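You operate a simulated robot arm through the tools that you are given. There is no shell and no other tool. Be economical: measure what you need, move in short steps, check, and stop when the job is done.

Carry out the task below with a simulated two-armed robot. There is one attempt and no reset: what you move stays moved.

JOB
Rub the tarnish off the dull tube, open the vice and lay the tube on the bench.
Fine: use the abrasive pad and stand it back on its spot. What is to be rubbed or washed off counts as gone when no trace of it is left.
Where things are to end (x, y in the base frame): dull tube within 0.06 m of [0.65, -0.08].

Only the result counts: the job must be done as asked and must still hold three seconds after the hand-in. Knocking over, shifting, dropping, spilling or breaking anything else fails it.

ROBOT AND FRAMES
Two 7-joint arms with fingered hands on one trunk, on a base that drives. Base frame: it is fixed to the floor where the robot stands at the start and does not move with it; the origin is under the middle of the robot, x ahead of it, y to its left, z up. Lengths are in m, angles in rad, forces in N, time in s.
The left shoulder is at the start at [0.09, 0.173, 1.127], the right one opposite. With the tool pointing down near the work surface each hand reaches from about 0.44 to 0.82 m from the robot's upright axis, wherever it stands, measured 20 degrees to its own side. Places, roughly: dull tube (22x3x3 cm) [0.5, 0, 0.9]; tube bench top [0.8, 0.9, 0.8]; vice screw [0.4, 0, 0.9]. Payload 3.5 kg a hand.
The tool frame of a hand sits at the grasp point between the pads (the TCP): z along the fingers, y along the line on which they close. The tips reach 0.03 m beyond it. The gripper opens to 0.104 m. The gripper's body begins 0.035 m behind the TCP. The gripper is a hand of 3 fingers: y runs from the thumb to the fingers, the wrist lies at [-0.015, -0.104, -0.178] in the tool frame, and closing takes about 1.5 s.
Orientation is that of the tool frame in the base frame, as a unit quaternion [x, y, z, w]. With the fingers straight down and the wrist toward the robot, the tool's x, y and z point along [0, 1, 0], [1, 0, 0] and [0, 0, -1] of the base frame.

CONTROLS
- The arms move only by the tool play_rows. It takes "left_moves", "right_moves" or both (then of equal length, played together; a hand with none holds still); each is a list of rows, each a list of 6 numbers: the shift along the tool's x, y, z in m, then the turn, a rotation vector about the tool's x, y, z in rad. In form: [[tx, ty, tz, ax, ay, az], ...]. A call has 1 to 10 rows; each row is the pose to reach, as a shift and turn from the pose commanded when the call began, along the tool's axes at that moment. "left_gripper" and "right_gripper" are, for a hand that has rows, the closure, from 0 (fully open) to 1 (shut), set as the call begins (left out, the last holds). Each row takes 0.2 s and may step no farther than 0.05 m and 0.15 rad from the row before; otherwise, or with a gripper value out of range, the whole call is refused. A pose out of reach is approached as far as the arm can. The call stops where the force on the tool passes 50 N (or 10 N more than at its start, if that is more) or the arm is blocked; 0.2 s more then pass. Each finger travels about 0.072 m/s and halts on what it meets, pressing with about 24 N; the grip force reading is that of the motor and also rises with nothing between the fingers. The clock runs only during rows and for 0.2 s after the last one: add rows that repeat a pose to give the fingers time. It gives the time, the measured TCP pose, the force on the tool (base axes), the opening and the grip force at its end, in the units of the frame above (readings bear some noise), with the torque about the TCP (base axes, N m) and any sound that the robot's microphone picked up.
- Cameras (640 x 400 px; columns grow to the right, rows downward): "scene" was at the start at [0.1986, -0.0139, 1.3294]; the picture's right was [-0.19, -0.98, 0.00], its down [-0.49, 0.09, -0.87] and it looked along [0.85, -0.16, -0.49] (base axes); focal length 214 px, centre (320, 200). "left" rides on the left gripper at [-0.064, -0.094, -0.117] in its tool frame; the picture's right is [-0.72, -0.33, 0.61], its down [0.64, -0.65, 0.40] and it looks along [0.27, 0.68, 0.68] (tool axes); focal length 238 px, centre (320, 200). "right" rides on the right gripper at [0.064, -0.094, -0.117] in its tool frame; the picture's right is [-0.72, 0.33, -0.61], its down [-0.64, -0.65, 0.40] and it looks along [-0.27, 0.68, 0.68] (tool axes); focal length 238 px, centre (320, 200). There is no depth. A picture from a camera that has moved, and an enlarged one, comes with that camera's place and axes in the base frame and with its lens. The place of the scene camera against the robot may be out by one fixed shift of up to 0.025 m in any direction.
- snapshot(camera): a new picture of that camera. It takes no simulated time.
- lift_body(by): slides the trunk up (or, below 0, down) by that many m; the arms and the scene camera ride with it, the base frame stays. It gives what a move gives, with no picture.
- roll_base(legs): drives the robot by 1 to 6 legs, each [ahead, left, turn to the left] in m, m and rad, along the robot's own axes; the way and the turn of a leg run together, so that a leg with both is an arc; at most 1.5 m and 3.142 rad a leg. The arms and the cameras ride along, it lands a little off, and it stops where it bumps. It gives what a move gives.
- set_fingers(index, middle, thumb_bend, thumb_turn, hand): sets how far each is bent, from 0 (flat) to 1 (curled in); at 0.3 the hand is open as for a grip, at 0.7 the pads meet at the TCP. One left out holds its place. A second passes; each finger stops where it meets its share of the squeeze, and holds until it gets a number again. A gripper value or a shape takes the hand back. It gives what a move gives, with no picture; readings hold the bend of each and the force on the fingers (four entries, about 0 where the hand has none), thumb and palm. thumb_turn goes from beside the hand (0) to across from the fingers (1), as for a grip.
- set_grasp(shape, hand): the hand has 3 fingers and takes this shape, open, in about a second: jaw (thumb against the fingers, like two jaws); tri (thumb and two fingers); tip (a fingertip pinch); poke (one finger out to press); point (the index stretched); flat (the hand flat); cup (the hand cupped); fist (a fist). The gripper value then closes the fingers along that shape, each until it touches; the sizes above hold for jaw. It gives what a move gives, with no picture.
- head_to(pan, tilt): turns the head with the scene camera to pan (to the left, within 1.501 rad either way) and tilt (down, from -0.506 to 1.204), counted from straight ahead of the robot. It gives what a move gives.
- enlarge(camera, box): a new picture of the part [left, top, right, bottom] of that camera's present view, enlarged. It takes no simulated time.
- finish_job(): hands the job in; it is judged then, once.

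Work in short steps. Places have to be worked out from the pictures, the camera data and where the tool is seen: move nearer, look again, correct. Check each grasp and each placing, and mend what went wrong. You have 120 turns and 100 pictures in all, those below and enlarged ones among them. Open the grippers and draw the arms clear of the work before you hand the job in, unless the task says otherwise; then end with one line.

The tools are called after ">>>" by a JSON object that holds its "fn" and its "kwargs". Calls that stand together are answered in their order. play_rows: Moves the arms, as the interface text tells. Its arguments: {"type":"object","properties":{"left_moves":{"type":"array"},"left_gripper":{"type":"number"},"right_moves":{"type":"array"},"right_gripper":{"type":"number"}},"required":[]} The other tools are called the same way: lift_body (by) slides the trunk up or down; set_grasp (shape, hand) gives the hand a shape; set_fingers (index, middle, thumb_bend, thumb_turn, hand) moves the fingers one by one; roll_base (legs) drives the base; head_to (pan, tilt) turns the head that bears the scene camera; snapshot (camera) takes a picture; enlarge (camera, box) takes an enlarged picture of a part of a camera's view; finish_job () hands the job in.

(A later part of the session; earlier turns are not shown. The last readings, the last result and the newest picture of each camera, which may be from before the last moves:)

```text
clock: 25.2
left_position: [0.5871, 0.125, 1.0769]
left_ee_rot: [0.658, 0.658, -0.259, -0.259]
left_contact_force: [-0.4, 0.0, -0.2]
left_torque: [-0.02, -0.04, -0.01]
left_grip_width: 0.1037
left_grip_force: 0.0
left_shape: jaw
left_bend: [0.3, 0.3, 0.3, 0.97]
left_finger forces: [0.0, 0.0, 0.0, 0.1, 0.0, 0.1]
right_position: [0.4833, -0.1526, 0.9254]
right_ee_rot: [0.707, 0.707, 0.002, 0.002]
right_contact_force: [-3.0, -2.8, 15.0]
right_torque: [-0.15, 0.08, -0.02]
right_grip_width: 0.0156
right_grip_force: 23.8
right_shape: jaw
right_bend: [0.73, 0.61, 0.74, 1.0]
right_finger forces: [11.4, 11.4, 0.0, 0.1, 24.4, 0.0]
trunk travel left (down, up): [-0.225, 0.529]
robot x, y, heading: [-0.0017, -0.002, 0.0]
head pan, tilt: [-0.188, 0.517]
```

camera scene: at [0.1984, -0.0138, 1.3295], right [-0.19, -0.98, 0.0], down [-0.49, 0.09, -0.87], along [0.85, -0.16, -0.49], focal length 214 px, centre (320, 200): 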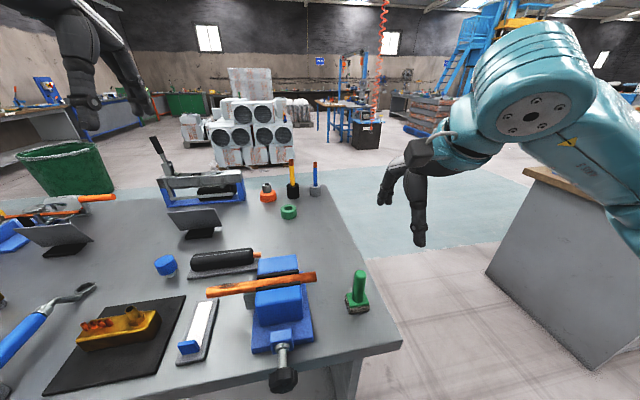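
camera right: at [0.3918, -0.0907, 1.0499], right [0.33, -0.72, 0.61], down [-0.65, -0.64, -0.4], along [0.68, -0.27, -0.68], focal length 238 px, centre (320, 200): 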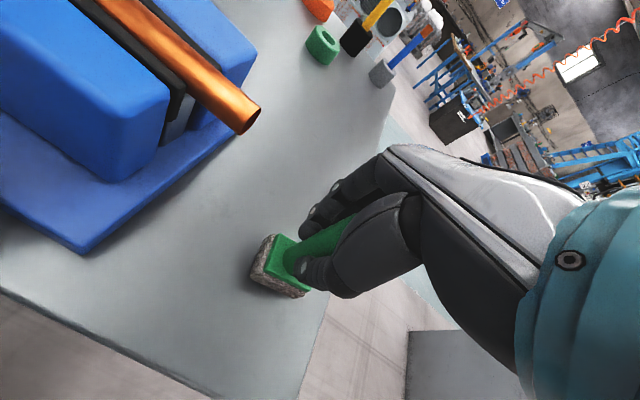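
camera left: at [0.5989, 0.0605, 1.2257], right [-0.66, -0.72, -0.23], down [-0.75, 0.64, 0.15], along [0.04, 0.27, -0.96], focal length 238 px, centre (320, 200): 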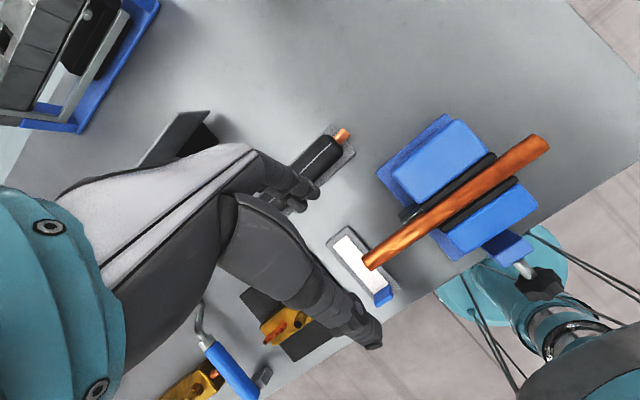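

Pressed down with 15 N, so it stands. Opening the hand.

>>> {"fn": "play_rows", "kwargs": {"right_moves": [[0, 0, -0.002, 0, 0, 0], [0, 0, -0.003, 0, 0, 0], [0, 0, -0.003, 0, 0, 0], [0, 0, -0.003, 0, 0, 0], [0, 0, -0.003, 0, 0, 0], [0, 0, -0.003, 0, 0, 0], [0, 0, -0.003, 0, 0, 0]], "right_gripper": 0.0}}

>>> {"fn": "snapshot", "kwargs": {"camera": "right"}}

>>> {"fn": "enlarge", "kwargs": {"camera": "scene", "box": [300, 240, 440, 340]}}

```text
clock: 26.8
left_position: [0.5888, 0.1251, 1.075]
left_ee_rot: [0.658, 0.658, -0.259, -0.259]
left_contact_force: [-0.2, 0.1, -0.2]
left_torque: [0.02, 0.03, -0.03]
left_grip_width: 0.1036
left_grip_force: 0.1
left_shape: jaw
left_bend: [0.3, 0.3, 0.3, 0.97]
left_finger forces: [0.0, 0.0, 0.0, 0.1, 0.0, 0.0]
right_position: [0.484, -0.1538, 0.9265]
right_ee_rot: [0.707, 0.707, 0.001, -0.001]
right_contact_force: [0.5, -0.7, -0.1]
right_torque: [0.01, 0.02, -0.02]
right_grip_width: 0.1035
right_grip_force: 0.1
right_shape: jaw
right_bend: [0.3, 0.3, 0.3, 0.98]
right_finger forces: [0.1, 0.1, 0.0, 0.0, 0.0, 0.0]
trunk travel left (down, up): [-0.225, 0.529]
robot x, y, heading: [-0.0, 0.002, 0.002]
head pan, tilt: [-0.188, 0.517]
```

```text
68 pictures are left
camera right: at [0.3891, -0.0897, 1.0438], right [0.33, -0.72, 0.61], down [-0.65, -0.64, -0.4], along [0.68, -0.27, -0.68], focal length 238 px, centre (320, 200)
```

right: 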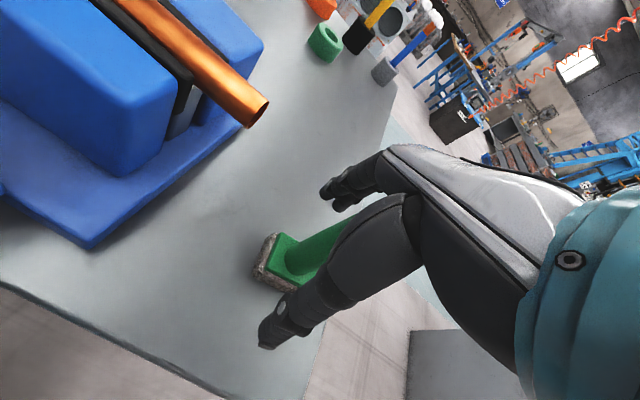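

```text
4.00 times, centred on (370, 290) of scene
camera zoom: at [0.1986, -0.0139, 1.3294], right [-0.19, -0.98, 0.0], down [-0.49, 0.09, -0.87], along [0.85, -0.16, -0.49], focal length 858 px, centre (120, -160)
```

zoom: 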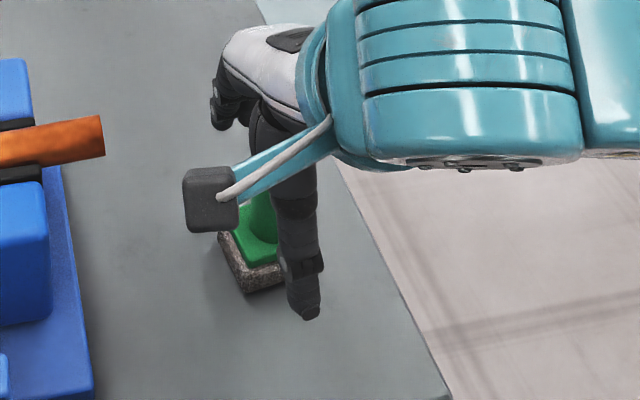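

Standing again. I raise the right hand straight up and check the pad's place against the first picture.

>>> {"fn": "play_rows", "kwargs": {"right_moves": [[0, 0, -0.03, 0, 0, 0], [0, 0, -0.07, 0, 0, 0], [0, 0, -0.11, 0, 0, 0], [-0.04, 0, -0.15, 0, 0, 0], [-0.08, 0, -0.19, 0, 0, 0], [-0.08, 0, -0.19, 0, 0, 0]]}}

>>> {"fn": "enlarge", "kwargs": {"camera": "scene", "box": [180, 230, 400, 400]}}

```text
refused: row 4 steps farther than a row can; nothing moved
```

```text
2.35 times, centred on (290, 315) of scene
camera zoom: at [0.1986, -0.0139, 1.3294], right [-0.19, -0.98, 0.0], down [-0.49, 0.09, -0.87], along [0.85, -0.16, -0.49], focal length 505 px, centre (391, -71)
```

zoom: 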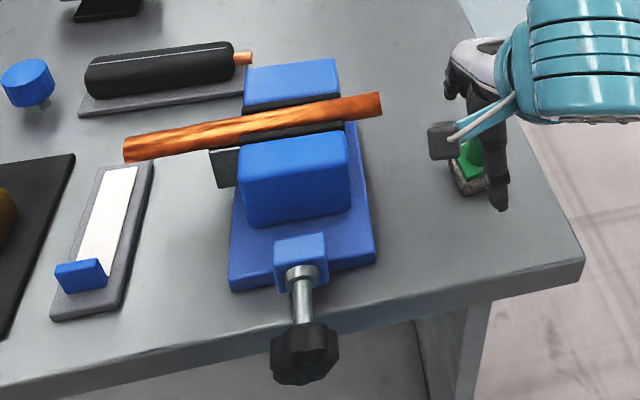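

Step too long; retrying with shorter rows.

>>> {"fn": "play_rows", "kwargs": {"right_moves": [[0, 0, -0.03, 0, 0, 0], [0, 0, -0.07, 0, 0, 0], [0, 0, -0.11, 0, 0, 0], [0, 0, -0.15, 0, 0, 0], [-0.03, 0, -0.18, 0, 0, 0], [-0.06, 0, -0.2, 0, 0, 0], [-0.08, 0, -0.2, 0, 0, 0]]}}

>>> {"fn": "enlarge", "kwargs": {"camera": "scene", "box": [180, 230, 400, 400]}}

```text
clock: 28.4
left_position: [0.5882, 0.1241, 1.0759]
left_ee_rot: [0.658, 0.658, -0.259, -0.259]
left_contact_force: [-0.1, -0.3, -0.4]
left_torque: [0.0, 0.0, 0.02]
left_grip_width: 0.1034
left_grip_force: 0.0
left_shape: jaw
left_bend: [0.3, 0.3, 0.3, 0.97]
left_finger forces: [0.0, 0.0, 0.1, 0.1, 0.0, 0.0]
right_position: [0.4838, -0.2321, 1.1267]
right_ee_rot: [0.707, 0.708, 0.0, -0.001]
right_contact_force: [-0.3, 0.0, 0.1]
right_torque: [0.01, -0.01, -0.02]
right_grip_width: 0.1036
right_grip_force: 0.0
right_shape: jaw
right_bend: [0.3, 0.3, 0.3, 0.98]
right_finger forces: [0.0, 0.1, 0.0, 0.0, 0.1, 0.1]
trunk travel left (down, up): [-0.225, 0.529]
robot x, y, heading: [0.001, 0.0002, -0.003]
head pan, tilt: [-0.188, 0.517]
```

```text
2.35 times, centred on (290, 315) of scene
camera zoom: at [0.1986, -0.0144, 1.3294], right [-0.19, -0.98, 0.0], down [-0.49, 0.09, -0.87], along [0.85, -0.16, -0.49], focal length 505 px, centre (391, -71)
```

zoom: 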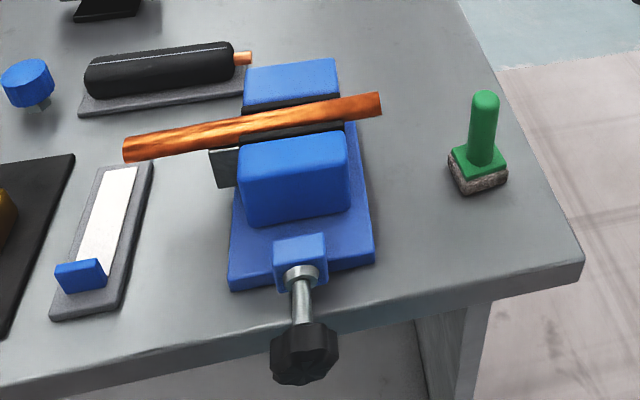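

The pad is back within a few millimetres and the tube looks clean. Next the vice: I raise and level the left hand, then back the base 0.25 m so that the right hand can face the screw knob.

>>> {"fn": "play_rows", "kwargs": {"left_moves": [[0, -0.03, -0.035, -0.15, 0, 0], [0, -0.06, -0.07, -0.3, 0, 0], [0, -0.08, -0.1, -0.45, 0, 0], [0, -0.09, -0.11, -0.6, 0, 0], [0, -0.09, -0.11, -0.75, 0, 0], [0, -0.09, -0.11, -0.75, 0, 0]]}}

>>> {"fn": "roll_base", "kwargs": {"legs": [[-0.25, 0, 0]]}}

>>> {"fn": "snapshot", "kwargs": {"camera": "scene"}}

>>> {"fn": "snapshot", "kwargs": {"camera": "left"}}

>>> {"fn": "snapshot", "kwargs": {"camera": "right"}}

```text
clock: 29.8
left_position: [0.5997, 0.1232, 1.22]
left_ee_rot: [0.707, 0.707, 0.0, 0.001]
left_contact_force: [-0.3, -0.2, 0.7]
left_torque: [0.01, 0.0, -0.02]
left_grip_width: 0.1037
left_grip_force: 0.1
left_shape: jaw
left_bend: [0.3, 0.3, 0.3, 0.97]
left_finger forces: [0.0, 0.0, 0.1, 0.0, 0.1, 0.0]
right_position: [0.4841, -0.2316, 1.1277]
right_ee_rot: [0.707, 0.707, 0.0, 0.0]
right_contact_force: [0.9, -0.6, 1.0]
right_torque: [0.03, -0.02, 0.0]
right_grip_width: 0.1038
right_grip_force: 0.0
right_shape: jaw
right_bend: [0.3, 0.3, 0.3, 0.98]
right_finger forces: [0.1, 0.1, 0.0, 0.0, 0.1, 0.0]
trunk travel left (down, up): [-0.225, 0.529]
robot x, y, heading: [-0.0026, -0.0006, 0.001]
head pan, tilt: [-0.188, 0.517]
```

```text
clock: 31.6
left_position: [0.3524, 0.1184, 1.2185]
left_ee_rot: [0.712, 0.702, 0.0, 0.001]
left_contact_force: [-0.3, -1.1, 0.8]
left_torque: [-0.02, -0.02, 0.0]
left_grip_width: 0.1037
left_grip_force: 0.0
left_shape: jaw
left_bend: [0.3, 0.3, 0.3, 0.97]
left_finger forces: [0.0, 0.0, 0.0, 0.0, 0.0, 0.0]
right_position: [0.2324, -0.2364, 1.127]
right_ee_rot: [0.711, 0.703, 0.0, 0.0]
right_contact_force: [0.1, 0.2, 0.5]
right_torque: [0.01, -0.01, 0.01]
right_grip_width: 0.1037
right_grip_force: 0.1
right_shape: jaw
right_bend: [0.3, 0.3, 0.3, 0.98]
right_finger forces: [0.1, 0.0, 0.1, 0.0, 0.0, 0.0]
trunk travel left (down, up): [-0.225, 0.529]
robot x, y, heading: [-0.2492, 0.0033, -0.016]
head pan, tilt: [-0.188, 0.517]
```

```text
64 pictures are left
camera scene: at [-0.0495, -0.0148, 1.3296], right [-0.2, -0.98, 0.0], down [-0.48, 0.1, -0.87], along [0.85, -0.17, -0.49], focal length 214 px, centre (320, 200)
```

scene: 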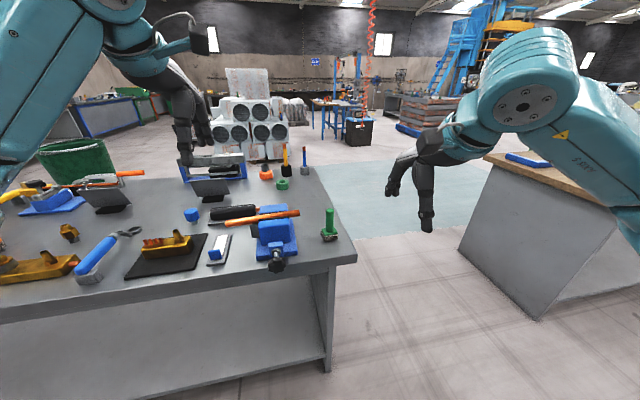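

```text
63 pictures are left
camera left: at [0.2565, 0.0556, 1.3361], right [-0.34, -0.71, -0.61], down [-0.64, 0.65, -0.4], along [0.69, 0.26, -0.68], focal length 238 px, centre (320, 200)
```

left: 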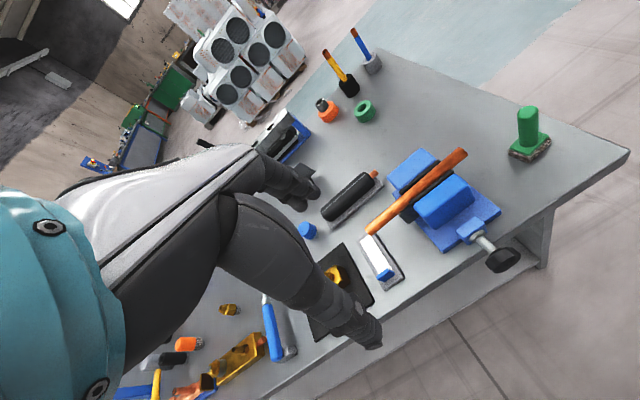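

```text
62 pictures are left
camera right: at [0.1402, -0.1717, 1.2443], right [0.32, -0.72, 0.61], down [-0.66, -0.63, -0.4], along [0.68, -0.28, -0.68], focal length 238 px, centre (320, 200)
```

right: 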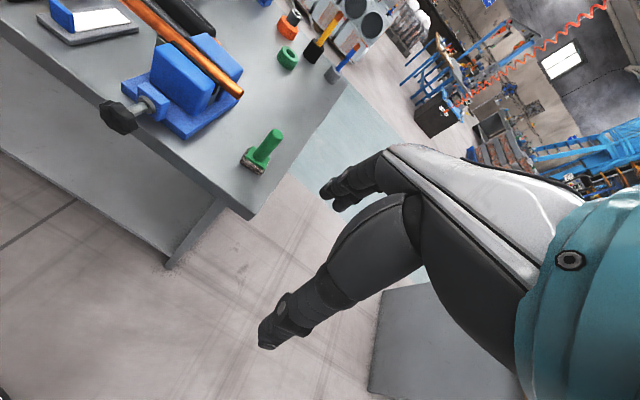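

Triangulated from both hands, the knob is near [0.353,0.013,0.88]. I pitch the right hand so that the fingers point forward, staying clear in front of the bench.

>>> {"fn": "play_rows", "kwargs": {"right_moves": [[0, 0.01, 0, -0.15, 0, 0], [0, 0.02, 0, -0.3, 0, 0], [0, 0.03, 0, -0.45, 0, 0], [0, 0.04, 0, -0.6, 0, 0], [0, 0.05, 0, -0.75, 0, 0], [0, 0.06, 0, -0.9, 0, 0], [0, 0.06, 0, -1.05, 0, 0], [0, 0.06, 0, -1.2, 0, 0], [0, 0.06, 0, -1.35, 0, 0], [0, 0.06, 0, -1.5, 0, 0]]}}

>>> {"fn": "snapshot", "kwargs": {"camera": "right"}}

```text
clock: 33.8
left_position: [0.3537, 0.1176, 1.2177]
left_ee_rot: [0.712, 0.702, 0.0, 0.0]
left_contact_force: [-0.6, -0.3, -0.2]
left_torque: [-0.01, -0.06, -0.01]
left_grip_width: 0.1039
left_grip_force: 0.1
left_shape: jaw
left_bend: [0.3, 0.3, 0.3, 0.97]
left_finger forces: [0.1, 0.0, 0.1, 0.0, 0.0, 0.1]
right_position: [0.2879, -0.2321, 1.1369]
right_ee_rot: [0.636, 0.652, 0.293, 0.291]
right_contact_force: [-0.1, 0.5, 0.4]
right_torque: [-0.01, 0.0, -0.01]
right_grip_width: 0.1039
right_grip_force: 0.0
right_shape: jaw
right_bend: [0.3, 0.3, 0.3, 0.98]
right_finger forces: [0.1, 0.0, 0.0, 0.1, 0.0, 0.1]
right hand out of reach, approached as far as the arm can: row 6, 7, 8, 9, 10
trunk travel left (down, up): [-0.225, 0.529]
robot x, y, heading: [-0.2461, 0.0022, -0.015]
head pan, tilt: [-0.188, 0.517]
```

```text
61 pictures are left
camera right: at [0.1369, -0.1727, 1.1441], right [-0.23, -0.72, 0.66], down [-0.11, -0.65, -0.75], along [0.97, -0.25, 0.07], focal length 238 px, centre (320, 200)
```

right: 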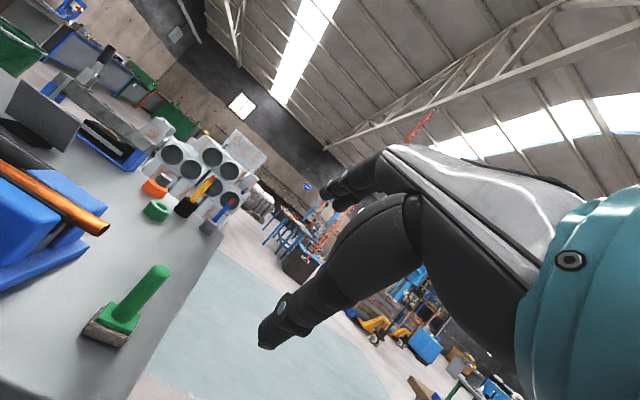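

The arm can't pitch fully in that roll. I roll the hand to a side-on grip (fingers forward, closing line horizontal, wrist to the right), lowering a bit too.

>>> {"fn": "play_rows", "kwargs": {"right_moves": [[0, -0.006, 0.01, -0.048, -0.048, -0.128], [0, -0.012, 0.02, -0.096, -0.096, -0.256], [0, -0.018, 0.03, -0.144, -0.144, -0.384], [0, -0.024, 0.04, -0.192, -0.192, -0.512], [0, -0.03, 0.05, -0.24, -0.24, -0.64], [0, -0.036, 0.06, -0.288, -0.288, -0.768], [0, -0.042, 0.07, -0.336, -0.336, -0.896], [0, -0.048, 0.08, -0.384, -0.384, -1.024], [0, -0.055, 0.089, -0.432, -0.432, -1.152], [0, -0.055, 0.089, -0.48, -0.48, -1.28]]}}

>>> {"fn": "snapshot", "kwargs": {"camera": "right"}}

```text
clock: 36.0
left_position: [0.3535, 0.1173, 1.2188]
left_ee_rot: [0.712, 0.702, 0.0, 0.0]
left_contact_force: [0.5, -0.1, -0.2]
left_torque: [0.03, 0.04, -0.01]
left_grip_width: 0.1039
left_grip_force: 0.1
left_shape: jaw
left_bend: [0.3, 0.3, 0.3, 0.97]
left_finger forces: [0.0, 0.0, 0.0, 0.0, 0.0, 0.0]
right_position: [0.2886, -0.3188, 1.1271]
right_ee_rot: [0.131, 0.763, 0.07, 0.629]
right_contact_force: [0.2, -0.6, 0.4]
right_torque: [-0.01, -0.02, 0.02]
right_grip_width: 0.104
right_grip_force: 0.1
right_shape: jaw
right_bend: [0.3, 0.3, 0.3, 0.98]
right_finger forces: [0.0, 0.1, 0.0, 0.0, 0.0, 0.0]
right hand out of reach, approached as far as the arm can: row 1, 2, 3, 4, 5, 6, 7, 8, 9, 10
trunk travel left (down, up): [-0.225, 0.529]
robot x, y, heading: [-0.248, 0.001, -0.014]
head pan, tilt: [-0.188, 0.517]
```

```text
60 pictures are left
camera right: at [0.1527, -0.3838, 1.0657], right [-0.44, 0.14, 0.89], down [0.43, -0.83, 0.35], along [0.79, 0.54, 0.3], focal length 238 px, centre (320, 200)
```

right: 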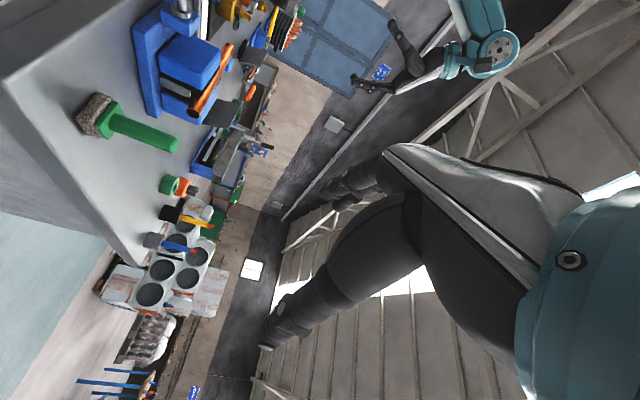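

Rows count from the commanded (unreached) pose, so I compute the target from that: fingers straight forward at about [0.25,-0.10,0.93].

>>> {"fn": "play_rows", "kwargs": {"right_moves": [[0.0147, 0.0218, -0.038, -0.0016, 0.1126, -0.0468], [0.0294, 0.0436, -0.076, -0.0032, 0.2252, -0.0936], [0.0441, 0.0654, -0.114, -0.0048, 0.3378, -0.14], [0.0588, 0.0872, -0.152, -0.0064, 0.45, -0.187], [0.0735, 0.109, -0.19, -0.008, 0.563, -0.234], [0.0735, 0.109, -0.19, -0.008, 0.563, -0.234], [0.0735, 0.109, -0.19, -0.008, 0.563, -0.234]]}}

>>> {"fn": "snapshot", "kwargs": {"camera": "right"}}

```text
clock: 37.6
left_position: [0.3534, 0.1177, 1.2184]
left_ee_rot: [0.712, 0.702, 0.0, 0.0]
left_contact_force: [-0.1, -0.8, 1.1]
left_torque: [0.02, 0.02, 0.02]
left_grip_width: 0.1036
left_grip_force: 0.2
left_shape: jaw
left_bend: [0.3, 0.3, 0.3, 0.97]
left_finger forces: [0.1, 0.0, 0.0, 0.1, 0.0, 0.0]
right_position: [0.1313, -0.1937, 1.1492]
right_ee_rot: [0.015, 0.917, 0.033, 0.397]
right_contact_force: [-0.3, 0.4, 0.6]
right_torque: [-0.01, 0.01, 0.02]
right_grip_width: 0.1041
right_grip_force: 0.2
right_shape: jaw
right_bend: [0.3, 0.3, 0.3, 0.98]
right_finger forces: [0.0, 0.0, 0.0, 0.0, 0.1, 0.0]
right hand out of reach, approached as far as the arm can: row 3, 4, 5, 6, 7
trunk travel left (down, up): [-0.225, 0.529]
robot x, y, heading: [-0.2472, 0.0021, -0.013]
head pan, tilt: [-0.188, 0.517]
```

```text
59 pictures are left
camera right: at [0.002, -0.2899, 1.1764], right [0.05, 0.26, 0.97], down [0.73, -0.67, 0.14], along [0.68, 0.7, -0.22], focal length 238 px, centre (320, 200)
```

right: 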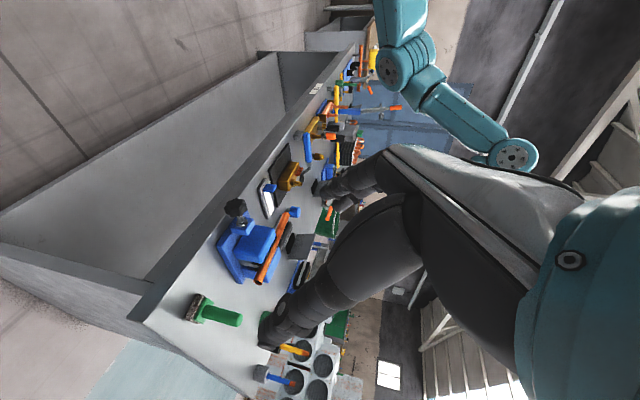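

The rows evidently count from the reached pose. I now aim for fingers-forward at about [0.33,-0.20,1.0], more in front of the robot.

>>> {"fn": "play_rows", "kwargs": {"right_moves": [[-0.0047, -0.0028, 0.041, 0.004, -0.125, -0.012], [-0.0093, -0.0055, 0.082, 0.009, -0.25, -0.023], [-0.014, -0.0083, 0.123, 0.013, -0.376, -0.035], [-0.0187, -0.011, 0.164, 0.017, -0.5, -0.047], [-0.0233, -0.0138, 0.205, 0.022, -0.627, -0.058], [-0.028, -0.0166, 0.246, 0.026, -0.752, -0.07], [-0.028, -0.0166, 0.246, 0.026, -0.752, -0.07]]}}

```text
clock: 39.2
left_position: [0.3522, 0.1189, 1.2182]
left_ee_rot: [0.712, 0.702, 0.0, 0.0]
left_contact_force: [-0.3, -0.5, 0.6]
left_torque: [0.01, -0.04, 0.03]
left_grip_width: 0.1037
left_grip_force: 0.2
left_shape: jaw
left_bend: [0.3, 0.3, 0.3, 0.97]
left_finger forces: [0.1, 0.1, 0.0, 0.1, 0.0, 0.2]
right_position: [0.2791, -0.1895, 1.1054]
right_ee_rot: [0.012, 0.789, 0.007, 0.615]
right_contact_force: [-0.4, -0.3, -0.2]
right_torque: [-0.01, -0.01, 0.01]
right_grip_width: 0.104
right_grip_force: 0.1
right_shape: jaw
right_bend: [0.3, 0.3, 0.3, 0.98]
right_finger forces: [0.0, 0.0, 0.1, 0.0, 0.0, 0.0]
right hand out of reach, approached as far as the arm can: row 1, 2, 4, 5, 6, 7
trunk travel left (down, up): [-0.225, 0.529]
robot x, y, heading: [-0.2449, 0.0039, -0.012]
head pan, tilt: [-0.188, 0.517]
```

Closer: pitch improved as it moved ahead. I continue down and ahead towards the natural elbow-bent posture at about [0.33,-0.19,0.905].

>>> {"fn": "play_rows", "kwargs": {"right_moves": [[0.036, 0, 0.02, 0, -0.03, 0], [0.073, 0, 0.039, 0, -0.08, 0], [0.109, 0, 0.058, 0, -0.14, 0], [0.146, -0.003, 0.078, 0, -0.2, 0], [0.182, -0.005, 0.097, 0, -0.246, 0], [0.182, -0.005, 0.097, 0, -0.246, 0]]}}

>>> {"fn": "snapshot", "kwargs": {"camera": "right"}}

```text
clock: 40.6
left_position: [0.3539, 0.118, 1.2176]
left_ee_rot: [0.712, 0.702, 0.001, -0.001]
left_contact_force: [0.3, 0.3, 0.4]
left_torque: [0.01, 0.0, -0.02]
left_grip_width: 0.104
left_grip_force: 0.0
left_shape: jaw
left_bend: [0.3, 0.3, 0.3, 0.97]
left_finger forces: [0.0, 0.1, 0.0, 0.0, 0.0, 0.0]
right_position: [0.2896, -0.1704, 1.1115]
right_ee_rot: [0.013, 0.782, 0.001, 0.623]
right_contact_force: [-1.1, 0.2, 0.3]
right_torque: [0.02, 0.02, 0.01]
right_grip_width: 0.1041
right_grip_force: 0.1
right_shape: jaw
right_bend: [0.3, 0.3, 0.3, 0.97]
right_finger forces: [0.1, 0.0, 0.0, 0.0, 0.1, 0.0]
right hand out of reach, approached as far as the arm can: row 1, 2, 3, 4, 5, 6
trunk travel left (down, up): [-0.225, 0.529]
robot x, y, heading: [-0.2461, 0.0028, -0.014]
head pan, tilt: [-0.188, 0.517]
```

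```text
58 pictures are left
camera right: at [0.1598, -0.2622, 1.0736], right [-0.43, 0.32, 0.84], down [0.52, -0.67, 0.52], along [0.73, 0.67, 0.12], focal length 238 px, centre (320, 200)
```

right: 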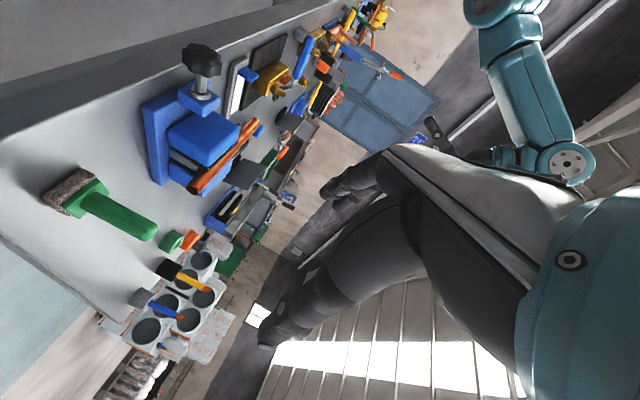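

The limit seems to be the arm's height relative to the knob; the trunk can come down instead. I lower it 0.2 m.

>>> {"fn": "lift_body", "kwargs": {"by": -0.2}}

>>> {"fn": "snapshot", "kwargs": {"camera": "right"}}

>>> {"fn": "snapshot", "kwargs": {"camera": "scene"}}

```text
clock: 42.8
left_position: [0.353, 0.1178, 1.0183]
left_ee_rot: [0.712, 0.702, 0.001, 0.0]
left_contact_force: [0.0, 0.0, 0.3]
left_torque: [0.02, 0.01, 0.02]
left_grip_width: 0.1037
left_grip_force: 0.1
left_shape: jaw
left_bend: [0.3, 0.3, 0.3, 0.97]
left_finger forces: [0.1, 0.0, 0.0, 0.0, 0.1, 0.1]
right_position: [0.3259, -0.1628, 0.8489]
right_ee_rot: [0.015, 0.825, 0.0, 0.565]
right_contact_force: [0.1, 0.1, 0.0]
right_torque: [-0.02, -0.02, -0.03]
right_grip_width: 0.1037
right_grip_force: 0.0
right_shape: jaw
right_bend: [0.3, 0.3, 0.3, 0.97]
right_finger forces: [0.0, 0.0, 0.0, 0.0, 0.0, 0.1]
trunk travel left (down, up): [-0.025, 0.729]
robot x, y, heading: [-0.2479, 0.0031, -0.015]
head pan, tilt: [-0.188, 0.517]
```

```text
57 pictures are left
camera right: at [0.1932, -0.2537, 0.8298], right [-0.31, 0.32, 0.9], down [0.59, -0.67, 0.44], along [0.74, 0.67, 0.02], focal length 238 px, centre (320, 200)
```

right: 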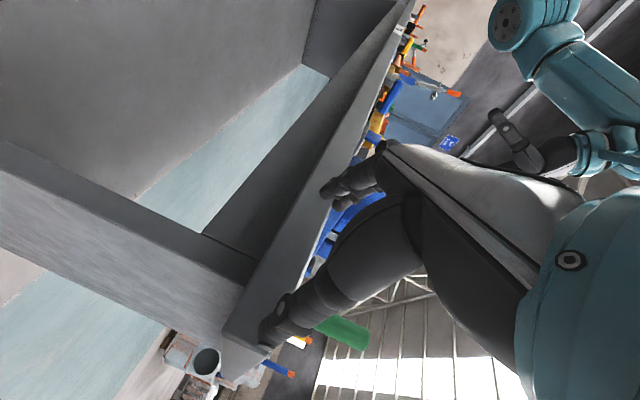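

```text
56 pictures are left
camera scene: at [0.0633, -0.0163, 1.1185], right [-0.2, -0.98, 0.0], down [-0.48, 0.1, -0.87], along [0.85, -0.17, -0.49], focal length 214 px, centre (320, 200)
```

scene: 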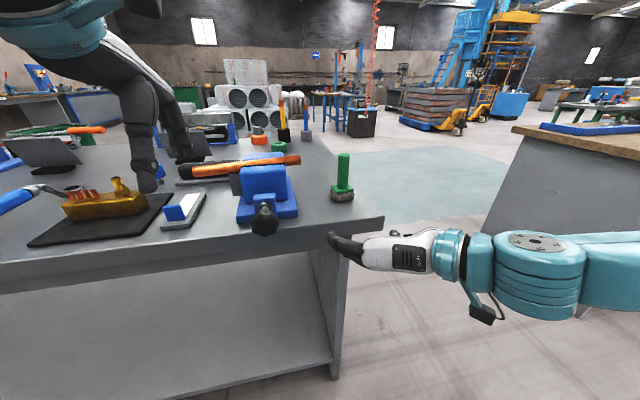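

The trunk lowering also shifted it forward; the hand is now at knob height near the bench edge. I back it off and move sideways to face the knob, levelling a bit.

>>> {"fn": "play_rows", "kwargs": {"right_moves": [[-0.01, 0, -0.04, 0, -0.05, 0], [-0.016, 0.01, -0.07, 0, -0.1, 0], [-0.016, 0.05, -0.072, 0, -0.15, 0], [-0.016, 0.09, -0.072, 0, -0.2, 0], [-0.016, 0.13, -0.072, 0, -0.2, 0], [-0.016, 0.165, -0.072, 0, -0.2, 0], [-0.016, 0.176, -0.072, 0, -0.2, 0]]}}

>>> {"fn": "snapshot", "kwargs": {"camera": "right"}}

>>> {"fn": "snapshot", "kwargs": {"camera": "scene"}}

```text
clock: 44.4
left_position: [0.3522, 0.1164, 1.0183]
left_ee_rot: [0.712, 0.702, 0.001, 0.0]
left_contact_force: [0.3, -0.1, 0.3]
left_torque: [0.01, 0.0, 0.0]
left_grip_width: 0.1037
left_grip_force: 0.1
left_shape: jaw
left_bend: [0.3, 0.3, 0.3, 0.97]
left_finger forces: [0.1, 0.0, 0.1, 0.1, 0.1, 0.0]
right_position: [0.3129, -0.0458, 0.9172]
right_ee_rot: [0.016, 0.764, -0.002, 0.645]
right_contact_force: [-0.1, -17.1, 9.3]
right_torque: [0.21, -0.28, -0.55]
right_grip_width: 0.1018
right_grip_force: 0.0
right_shape: jaw
right_bend: [0.48, 0.3, 0.3, 0.97]
right_finger forces: [18.4, 0.1, 0.1, 0.1, 0.0, 0.0]
right hand out of reach, approached as far as the arm can: row 1, 2, 3, 4, 5, 6, 7
trunk travel left (down, up): [-0.025, 0.729]
robot x, y, heading: [-0.2488, 0.0002, -0.016]
head pan, tilt: [-0.188, 0.517]
```

```text
55 pictures are left
camera right: at [0.1854, -0.1359, 0.8712], right [-0.48, 0.32, 0.82], down [0.49, -0.68, 0.55], along [0.73, 0.66, 0.16], focal length 238 px, centre (320, 200)
```

right: 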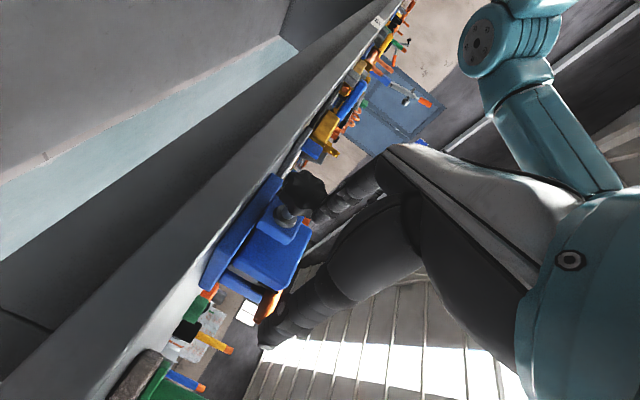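

```text
54 pictures are left
camera scene: at [0.0631, -0.0183, 1.1185], right [-0.2, -0.98, 0.0], down [-0.48, 0.1, -0.87], along [0.85, -0.17, -0.49], focal length 214 px, centre (320, 200)
```

scene: 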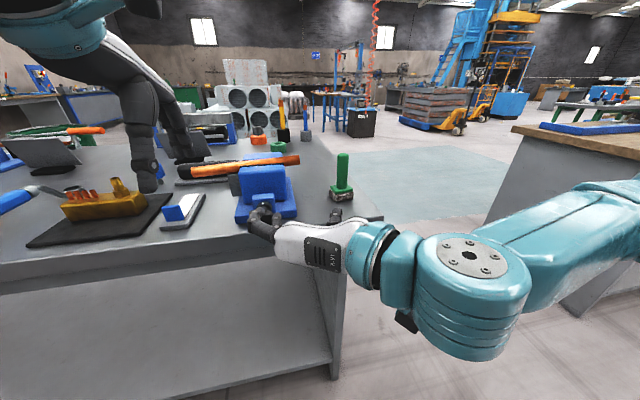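

The index touched the knob because the hand cannot retract enough; the trunk moved forward when lowered. I move the hand sideways clear, then back the base 0.1 m.

>>> {"fn": "play_rows", "kwargs": {"right_moves": [[0, -0.03, 0, 0, 0, 0], [0, -0.06, 0, 0, 0, 0], [0, -0.06, 0, 0, 0, 0]]}}

>>> {"fn": "roll_base", "kwargs": {"legs": [[-0.1, 0, 0.015]]}}

>>> {"fn": "snapshot", "kwargs": {"camera": "right"}}

>>> {"fn": "snapshot", "kwargs": {"camera": "scene"}}

```text
clock: 45.2
left_position: [0.353, 0.1179, 1.018]
left_ee_rot: [0.711, 0.703, 0.001, 0.0]
left_contact_force: [0.1, -0.1, 0.9]
left_torque: [0.03, 0.0, 0.01]
left_grip_width: 0.1039
left_grip_force: 0.0
left_shape: jaw
left_bend: [0.3, 0.3, 0.3, 0.97]
left_finger forces: [0.0, 0.1, 0.0, 0.1, 0.0, 0.1]
right_position: [0.33, -0.1022, 0.918]
right_ee_rot: [0.012, 0.765, 0.0, 0.644]
right_contact_force: [-1.4, 0.1, 0.6]
right_torque: [0.01, -0.01, 0.0]
right_grip_width: 0.1039
right_grip_force: 0.2
right_shape: jaw
right_bend: [0.3, 0.3, 0.3, 0.97]
right_finger forces: [0.0, 0.0, 0.0, 0.1, 0.1, 0.1]
right hand out of reach, approached as far as the arm can: row 1, 2, 3
trunk travel left (down, up): [-0.025, 0.729]
robot x, y, heading: [-0.2487, 0.0032, -0.01]
head pan, tilt: [-0.188, 0.517]
```

```text
clock: 46.3
left_position: [0.2524, 0.1278, 1.0192]
left_ee_rot: [0.707, 0.707, 0.0, 0.0]
left_contact_force: [0.0, -0.4, 0.4]
left_torque: [-0.03, -0.02, -0.02]
left_grip_width: 0.1036
left_grip_force: 0.1
left_shape: jaw
left_bend: [0.3, 0.3, 0.3, 0.97]
left_finger forces: [0.0, 0.1, 0.1, 0.0, 0.0, 0.0]
right_position: [0.2335, -0.0929, 0.919]
right_ee_rot: [0.007, 0.764, 0.004, 0.645]
right_contact_force: [-0.3, -1.0, 0.6]
right_torque: [-0.02, 0.0, 0.0]
right_grip_width: 0.104
right_grip_force: 0.0
right_shape: jaw
right_bend: [0.3, 0.3, 0.3, 0.97]
right_finger forces: [0.0, 0.0, 0.0, 0.0, 0.1, 0.1]
trunk travel left (down, up): [-0.025, 0.729]
robot x, y, heading: [-0.3492, 0.0011, 0.002]
head pan, tilt: [-0.188, 0.517]
```

```text
53 pictures are left
camera right: at [0.1067, -0.1859, 0.8751], right [-0.48, 0.32, 0.82], down [0.5, -0.67, 0.55], along [0.72, 0.68, 0.16], focal length 238 px, centre (320, 200)
```

right: 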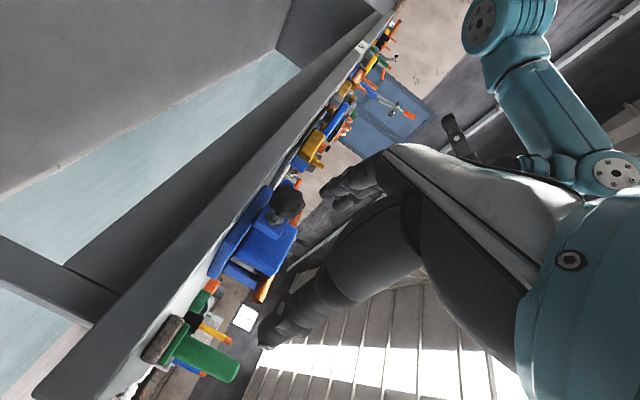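

```text
52 pictures are left
camera scene: at [-0.0354, -0.011, 1.1184], right [-0.19, -0.98, 0.0], down [-0.48, 0.09, -0.87], along [0.85, -0.16, -0.49], focal length 214 px, centre (320, 200)
```

scene: 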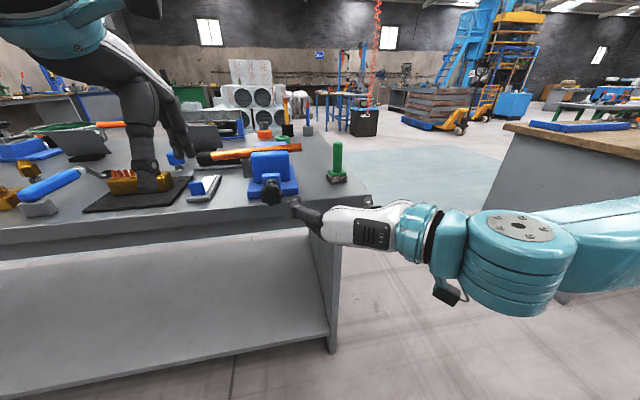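

Good room now. I bring the right hand in front of the knob at about [0.25,0.013,0.885].

>>> {"fn": "play_rows", "kwargs": {"right_moves": [[0.006, 0.03, 0.005, 0, 0, 0], [0.013, 0.06, 0.01, 0, -0.04, 0], [0.02, 0.09, 0.015, 0, -0.08, 0], [0.026, 0.106, 0.02, 0, -0.12, 0], [0.026, 0.106, 0.02, 0, -0.12, 0]]}}

>>> {"fn": "snapshot", "kwargs": {"camera": "right"}}

>>> {"fn": "enlarge", "kwargs": {"camera": "scene", "box": [180, 130, 400, 270]}}

```text
clock: 47.5
left_position: [0.2519, 0.128, 1.0181]
left_ee_rot: [0.706, 0.708, 0.0, -0.001]
left_contact_force: [-0.2, -0.1, 0.6]
left_torque: [0.01, -0.03, -0.01]
left_grip_width: 0.1039
left_grip_force: 0.0
left_shape: jaw
left_bend: [0.3, 0.3, 0.3, 0.97]
left_finger forces: [0.0, 0.0, 0.0, 0.0, 0.0, 0.0]
right_position: [0.2404, -0.0647, 0.9191]
right_ee_rot: [0.008, 0.762, 0.001, 0.647]
right_contact_force: [0.0, -0.8, 0.2]
right_torque: [0.02, 0.0, -0.03]
right_grip_width: 0.1041
right_grip_force: 0.0
right_shape: jaw
right_bend: [0.3, 0.3, 0.3, 0.97]
right_finger forces: [0.0, 0.1, 0.0, 0.1, 0.0, 0.0]
right hand out of reach, approached as far as the arm can: row 1, 2, 3, 4, 5
trunk travel left (down, up): [-0.025, 0.729]
robot x, y, heading: [-0.345, 0.0044, 0.004]
head pan, tilt: [-0.188, 0.517]
```

```text
51 pictures are left
camera right: at [0.1143, -0.1571, 0.8759], right [-0.48, 0.32, 0.81], down [0.5, -0.66, 0.56], along [0.72, 0.67, 0.16], focal length 238 px, centre (320, 200)
```

right: 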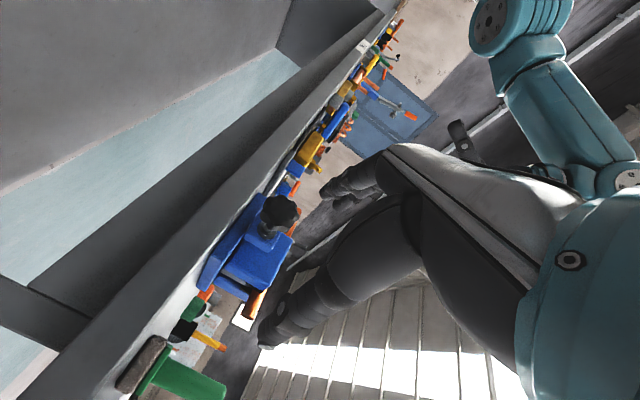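

```text
2.86 times, centred on (290, 200) of scene
camera zoom: at [-0.035, -0.0111, 1.1182], right [-0.19, -0.98, 0.0], down [-0.49, 0.09, -0.87], along [0.85, -0.16, -0.49], focal length 613 px, centre (406, 200)
```

zoom: 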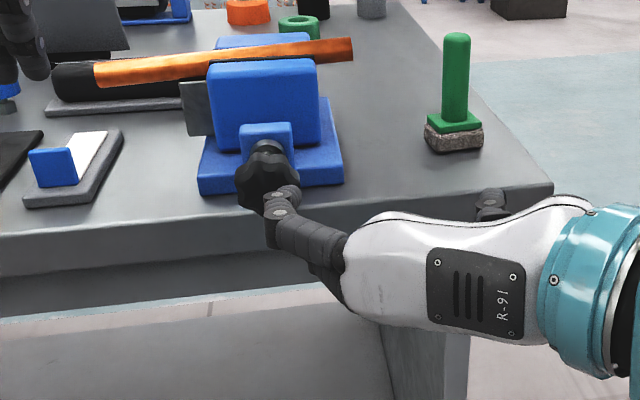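

The arm can't reach farther inward, so I shift the base 0.1 m to the left; the fingertips stay in front of the knob.

>>> {"fn": "roll_base", "kwargs": {"legs": [[0, 0.1, 0]]}}

>>> {"fn": "enlarge", "kwargs": {"camera": "scene", "box": [180, 130, 400, 270]}}

>>> {"fn": "snapshot", "kwargs": {"camera": "right"}}

```text
clock: 48.7
left_position: [0.2522, 0.2295, 1.0188]
left_ee_rot: [0.707, 0.707, 0.0, -0.001]
left_contact_force: [0.0, 1.8, -0.8]
left_torque: [-0.01, 0.0, 0.0]
left_grip_width: 0.1037
left_grip_force: 0.0
left_shape: jaw
left_bend: [0.3, 0.3, 0.3, 0.97]
left_finger forces: [0.1, 0.1, 0.1, 0.0, 0.1, 0.1]
right_position: [0.2401, 0.0374, 0.9211]
right_ee_rot: [0.008, 0.763, 0.002, 0.647]
right_contact_force: [-1.0, -0.2, -0.1]
right_torque: [-0.03, 0.01, -0.02]
right_grip_width: 0.1037
right_grip_force: 0.1
right_shape: jaw
right_bend: [0.3, 0.3, 0.3, 0.97]
right_finger forces: [0.0, 0.0, 0.0, 0.0, 0.1, 0.0]
trunk travel left (down, up): [-0.025, 0.729]
robot x, y, heading: [-0.3469, 0.1052, 0.005]
head pan, tilt: [-0.188, 0.517]
```

```text
2.86 times, centred on (290, 200) of scene
camera zoom: at [-0.0352, 0.091, 1.1182], right [-0.19, -0.98, 0.0], down [-0.49, 0.09, -0.87], along [0.85, -0.16, -0.49], focal length 613 px, centre (406, 200)
```

zoom: 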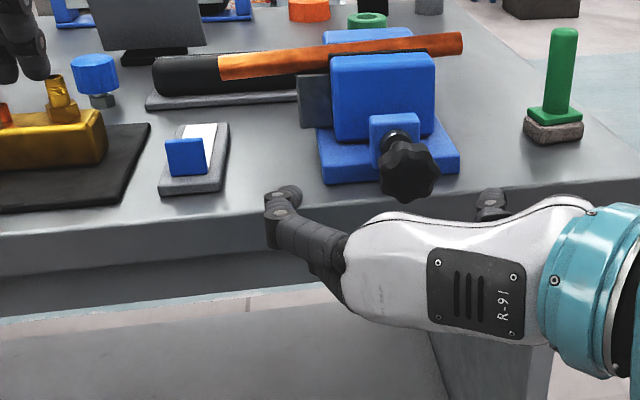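

```text
48 pictures are left
camera right: at [0.1141, -0.0552, 0.8759], right [-0.48, 0.32, 0.81], down [0.5, -0.66, 0.56], along [0.72, 0.67, 0.16], focal length 238 px, centre (320, 200)
```

right: 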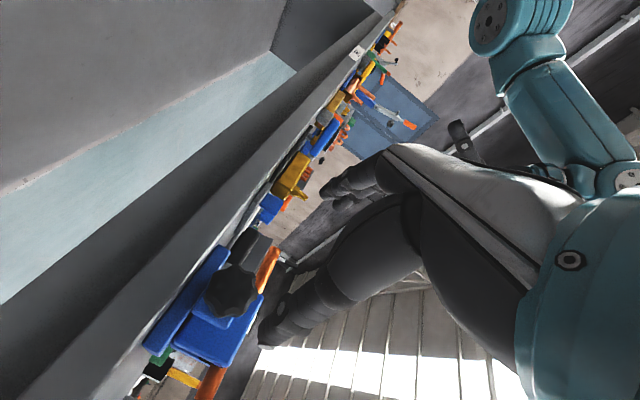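

The knob lies at about [0.352,0.010,0.887]. Before turning it, I bring the left hand above the tube's left part to hold it.

>>> {"fn": "play_rows", "kwargs": {"left_moves": [[-0.0, 0.02, -0.04, 0, 0, 0], [-0.02, 0.06, -0.045, 0, 0, 0], [-0.045, 0.1, -0.045, 0, 0, 0], [-0.07, 0.14, -0.045, 0, 0, 0], [-0.095, 0.18, -0.045, 0, 0, 0], [-0.12, 0.22, -0.045, 0, 0, 0], [-0.13, 0.256, -0.045, 0, 0, 0], [-0.13, 0.256, -0.045, 0, 0, 0]]}}

>>> {"fn": "snapshot", "kwargs": {"camera": "left"}}

>>> {"fn": "snapshot", "kwargs": {"camera": "scene"}}

```text
clock: 50.5
left_position: [0.4048, 0.1532, 1.035]
left_ee_rot: [0.706, 0.708, 0.0, -0.001]
left_contact_force: [-0.5, 0.2, 0.2]
left_torque: [-0.02, 0.01, -0.01]
left_grip_width: 0.1034
left_grip_force: 0.0
left_shape: jaw
left_bend: [0.3, 0.3, 0.3, 0.97]
left_finger forces: [0.0, 0.0, 0.0, 0.0, 0.1, 0.1]
left hand out of reach, approached as far as the arm can: row 4, 5, 6, 7, 8
right_position: [0.2408, 0.0377, 0.9209]
right_ee_rot: [0.008, 0.763, 0.001, 0.646]
right_contact_force: [-0.2, 0.5, 0.6]
right_torque: [0.0, -0.03, 0.01]
right_grip_width: 0.1039
right_grip_force: 0.0
right_shape: jaw
right_bend: [0.3, 0.3, 0.3, 0.97]
right_finger forces: [0.1, 0.0, 0.0, 0.1, 0.0, 0.1]
trunk travel left (down, up): [-0.025, 0.729]
robot x, y, heading: [-0.3442, 0.1074, 0.001]
head pan, tilt: [-0.188, 0.517]
```

```text
47 pictures are left
camera left: at [0.3103, 0.088, 1.1539], right [-0.32, -0.72, -0.61], down [-0.65, 0.64, -0.4], along [0.68, 0.27, -0.68], focal length 238 px, centre (320, 200)
```

left: 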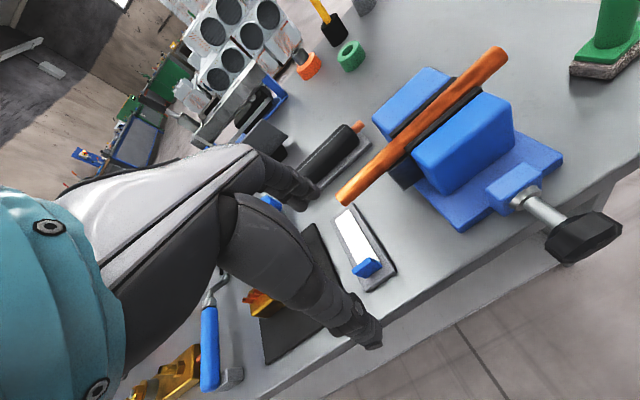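

```text
46 pictures are left
camera scene: at [-0.0351, 0.0907, 1.1182], right [-0.19, -0.98, 0.0], down [-0.49, 0.09, -0.87], along [0.85, -0.16, -0.49], focal length 214 px, centre (320, 200)
```

scene: 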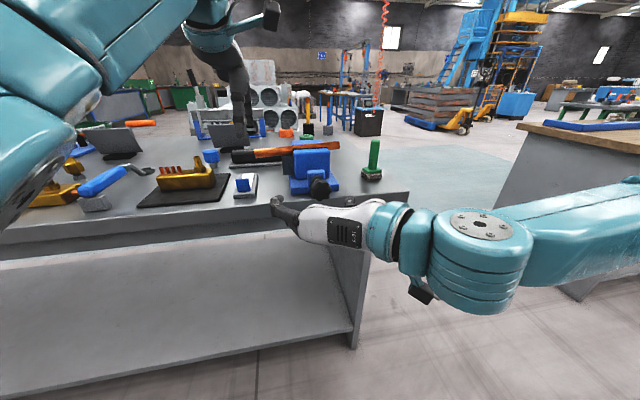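

Straight down is out of reach here, so I pitch the left hand forward 0.6 rad and go to a pre-grasp point 8 cm back from the tube.

>>> {"fn": "play_rows", "kwargs": {"left_moves": [[-0.01, 0.01, 0, -0.15, 0, 0], [-0.025, 0.025, 0.01, -0.3, 0, 0], [-0.04, 0.04, 0.03, -0.45, 0, 0], [-0.048, 0.058, 0.044, -0.6, 0, 0], [-0.048, 0.058, 0.044, -0.6, 0, 0]]}}

>>> {"fn": "snapshot", "kwargs": {"camera": "left"}}

>>> {"fn": "enlarge", "kwargs": {"camera": "scene", "box": [180, 100, 400, 240]}}

```text
clock: 51.7
left_position: [0.4578, 0.1089, 0.9927]
left_ee_rot: [0.674, 0.676, 0.209, 0.21]
left_contact_force: [-0.3, 0.4, 0.2]
left_torque: [-0.02, 0.02, 0.03]
left_grip_width: 0.1038
left_grip_force: 0.2
left_shape: jaw
left_bend: [0.3, 0.3, 0.3, 0.97]
left_finger forces: [0.0, 0.0, 0.0, 0.1, 0.1, 0.0]
right_position: [0.2405, 0.0363, 0.9212]
right_ee_rot: [0.008, 0.762, 0.001, 0.647]
right_contact_force: [-0.3, -0.5, 0.5]
right_torque: [0.02, 0.0, 0.0]
right_grip_width: 0.1037
right_grip_force: 0.2
right_shape: jaw
right_bend: [0.3, 0.3, 0.3, 0.97]
right_finger forces: [0.0, 0.1, 0.0, 0.1, 0.0, 0.0]
trunk travel left (down, up): [-0.025, 0.729]
robot x, y, heading: [-0.3424, 0.1049, 0.005]
head pan, tilt: [-0.188, 0.517]
```

```text
45 pictures are left
camera left: at [0.3146, 0.0453, 1.0368], right [0.08, -0.72, -0.69], down [-0.31, 0.64, -0.7], along [0.95, 0.27, -0.17], focal length 238 px, centre (320, 200)
```

left: 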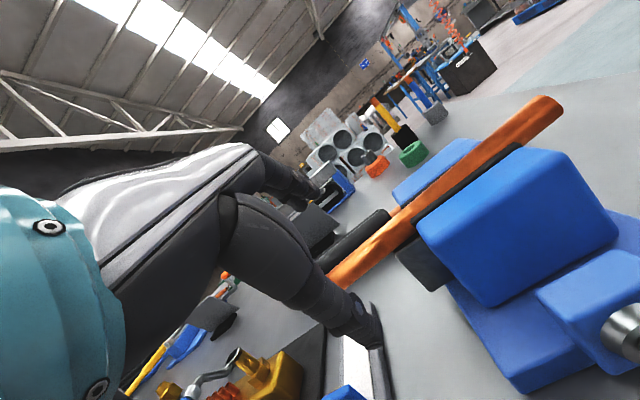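

```text
2.86 times, centred on (290, 170) of scene
camera zoom: at [-0.0353, 0.0907, 1.1183], right [-0.19, -0.98, 0.0], down [-0.49, 0.09, -0.87], along [0.85, -0.16, -0.49], focal length 613 px, centre (406, 286)
```

zoom: 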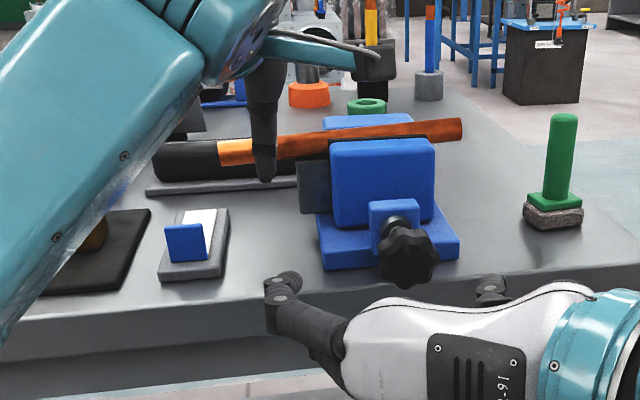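

I enlarge to measure the tube axis against the approach line.

>>> {"fn": "enlarge", "kwargs": {"camera": "left", "box": [310, 80, 590, 300]}}

```text
1.82 times, centred on (450, 190) of left
camera zoom: at [0.3146, 0.0453, 1.0368], right [0.08, -0.72, -0.69], down [-0.31, 0.64, -0.7], along [0.95, 0.27, -0.17], focal length 433 px, centre (84, 218)
```

zoom: 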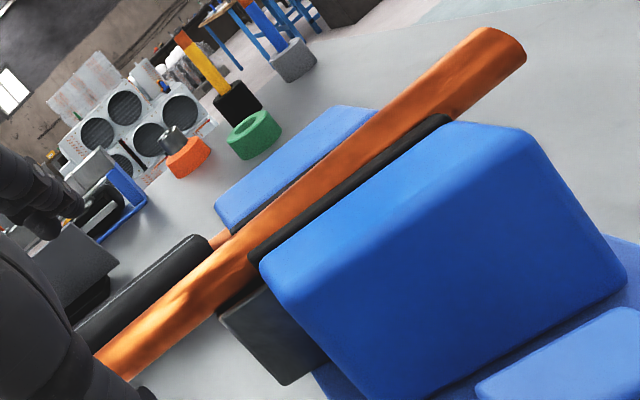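

The tube's axis comes out at z≈0.938. I advance the left hand onto it.

>>> {"fn": "play_rows", "kwargs": {"left_moves": [[0, 0.01, 0.02, 0, 0, 0], [-0.002, 0.01, 0.045, 0, 0, 0], [-0.004, 0.01, 0.065, 0, 0, 0], [-0.004, 0.01, 0.073, 0, 0, 0], [-0.004, 0.01, 0.073, 0, 0, 0]]}}

>>> {"fn": "snapshot", "kwargs": {"camera": "left"}}

```text
clock: 52.9
left_position: [0.5064, 0.1079, 0.939]
left_ee_rot: [0.674, 0.677, 0.21, 0.208]
left_contact_force: [0.4, -0.3, -0.5]
left_torque: [0.0, 0.01, -0.01]
left_grip_width: 0.104
left_grip_force: 0.0
left_shape: jaw
left_bend: [0.3, 0.3, 0.3, 0.97]
left_finger forces: [0.1, 0.0, 0.1, 0.0, 0.0, 0.0]
right_position: [0.2401, 0.0363, 0.921]
right_ee_rot: [0.008, 0.762, 0.002, 0.647]
right_contact_force: [0.3, 1.2, 0.0]
right_torque: [-0.01, 0.02, 0.01]
right_grip_width: 0.1039
right_grip_force: 0.0
right_shape: jaw
right_bend: [0.3, 0.3, 0.3, 0.97]
right_finger forces: [0.0, 0.0, 0.0, 0.0, 0.0, 0.0]
trunk travel left (down, up): [-0.025, 0.729]
robot x, y, heading: [-0.3471, 0.106, 0.003]
head pan, tilt: [-0.188, 0.517]
```

```text
42 pictures are left
camera left: at [0.362, 0.0435, 0.9829], right [0.08, -0.72, -0.69], down [-0.31, 0.64, -0.7], along [0.95, 0.27, -0.17], focal length 238 px, centre (320, 200)
```

left: 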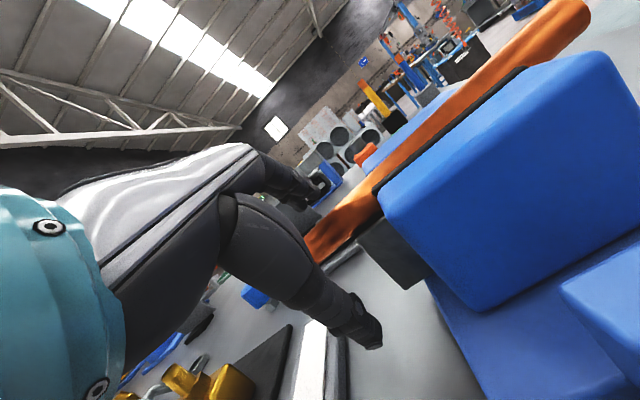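

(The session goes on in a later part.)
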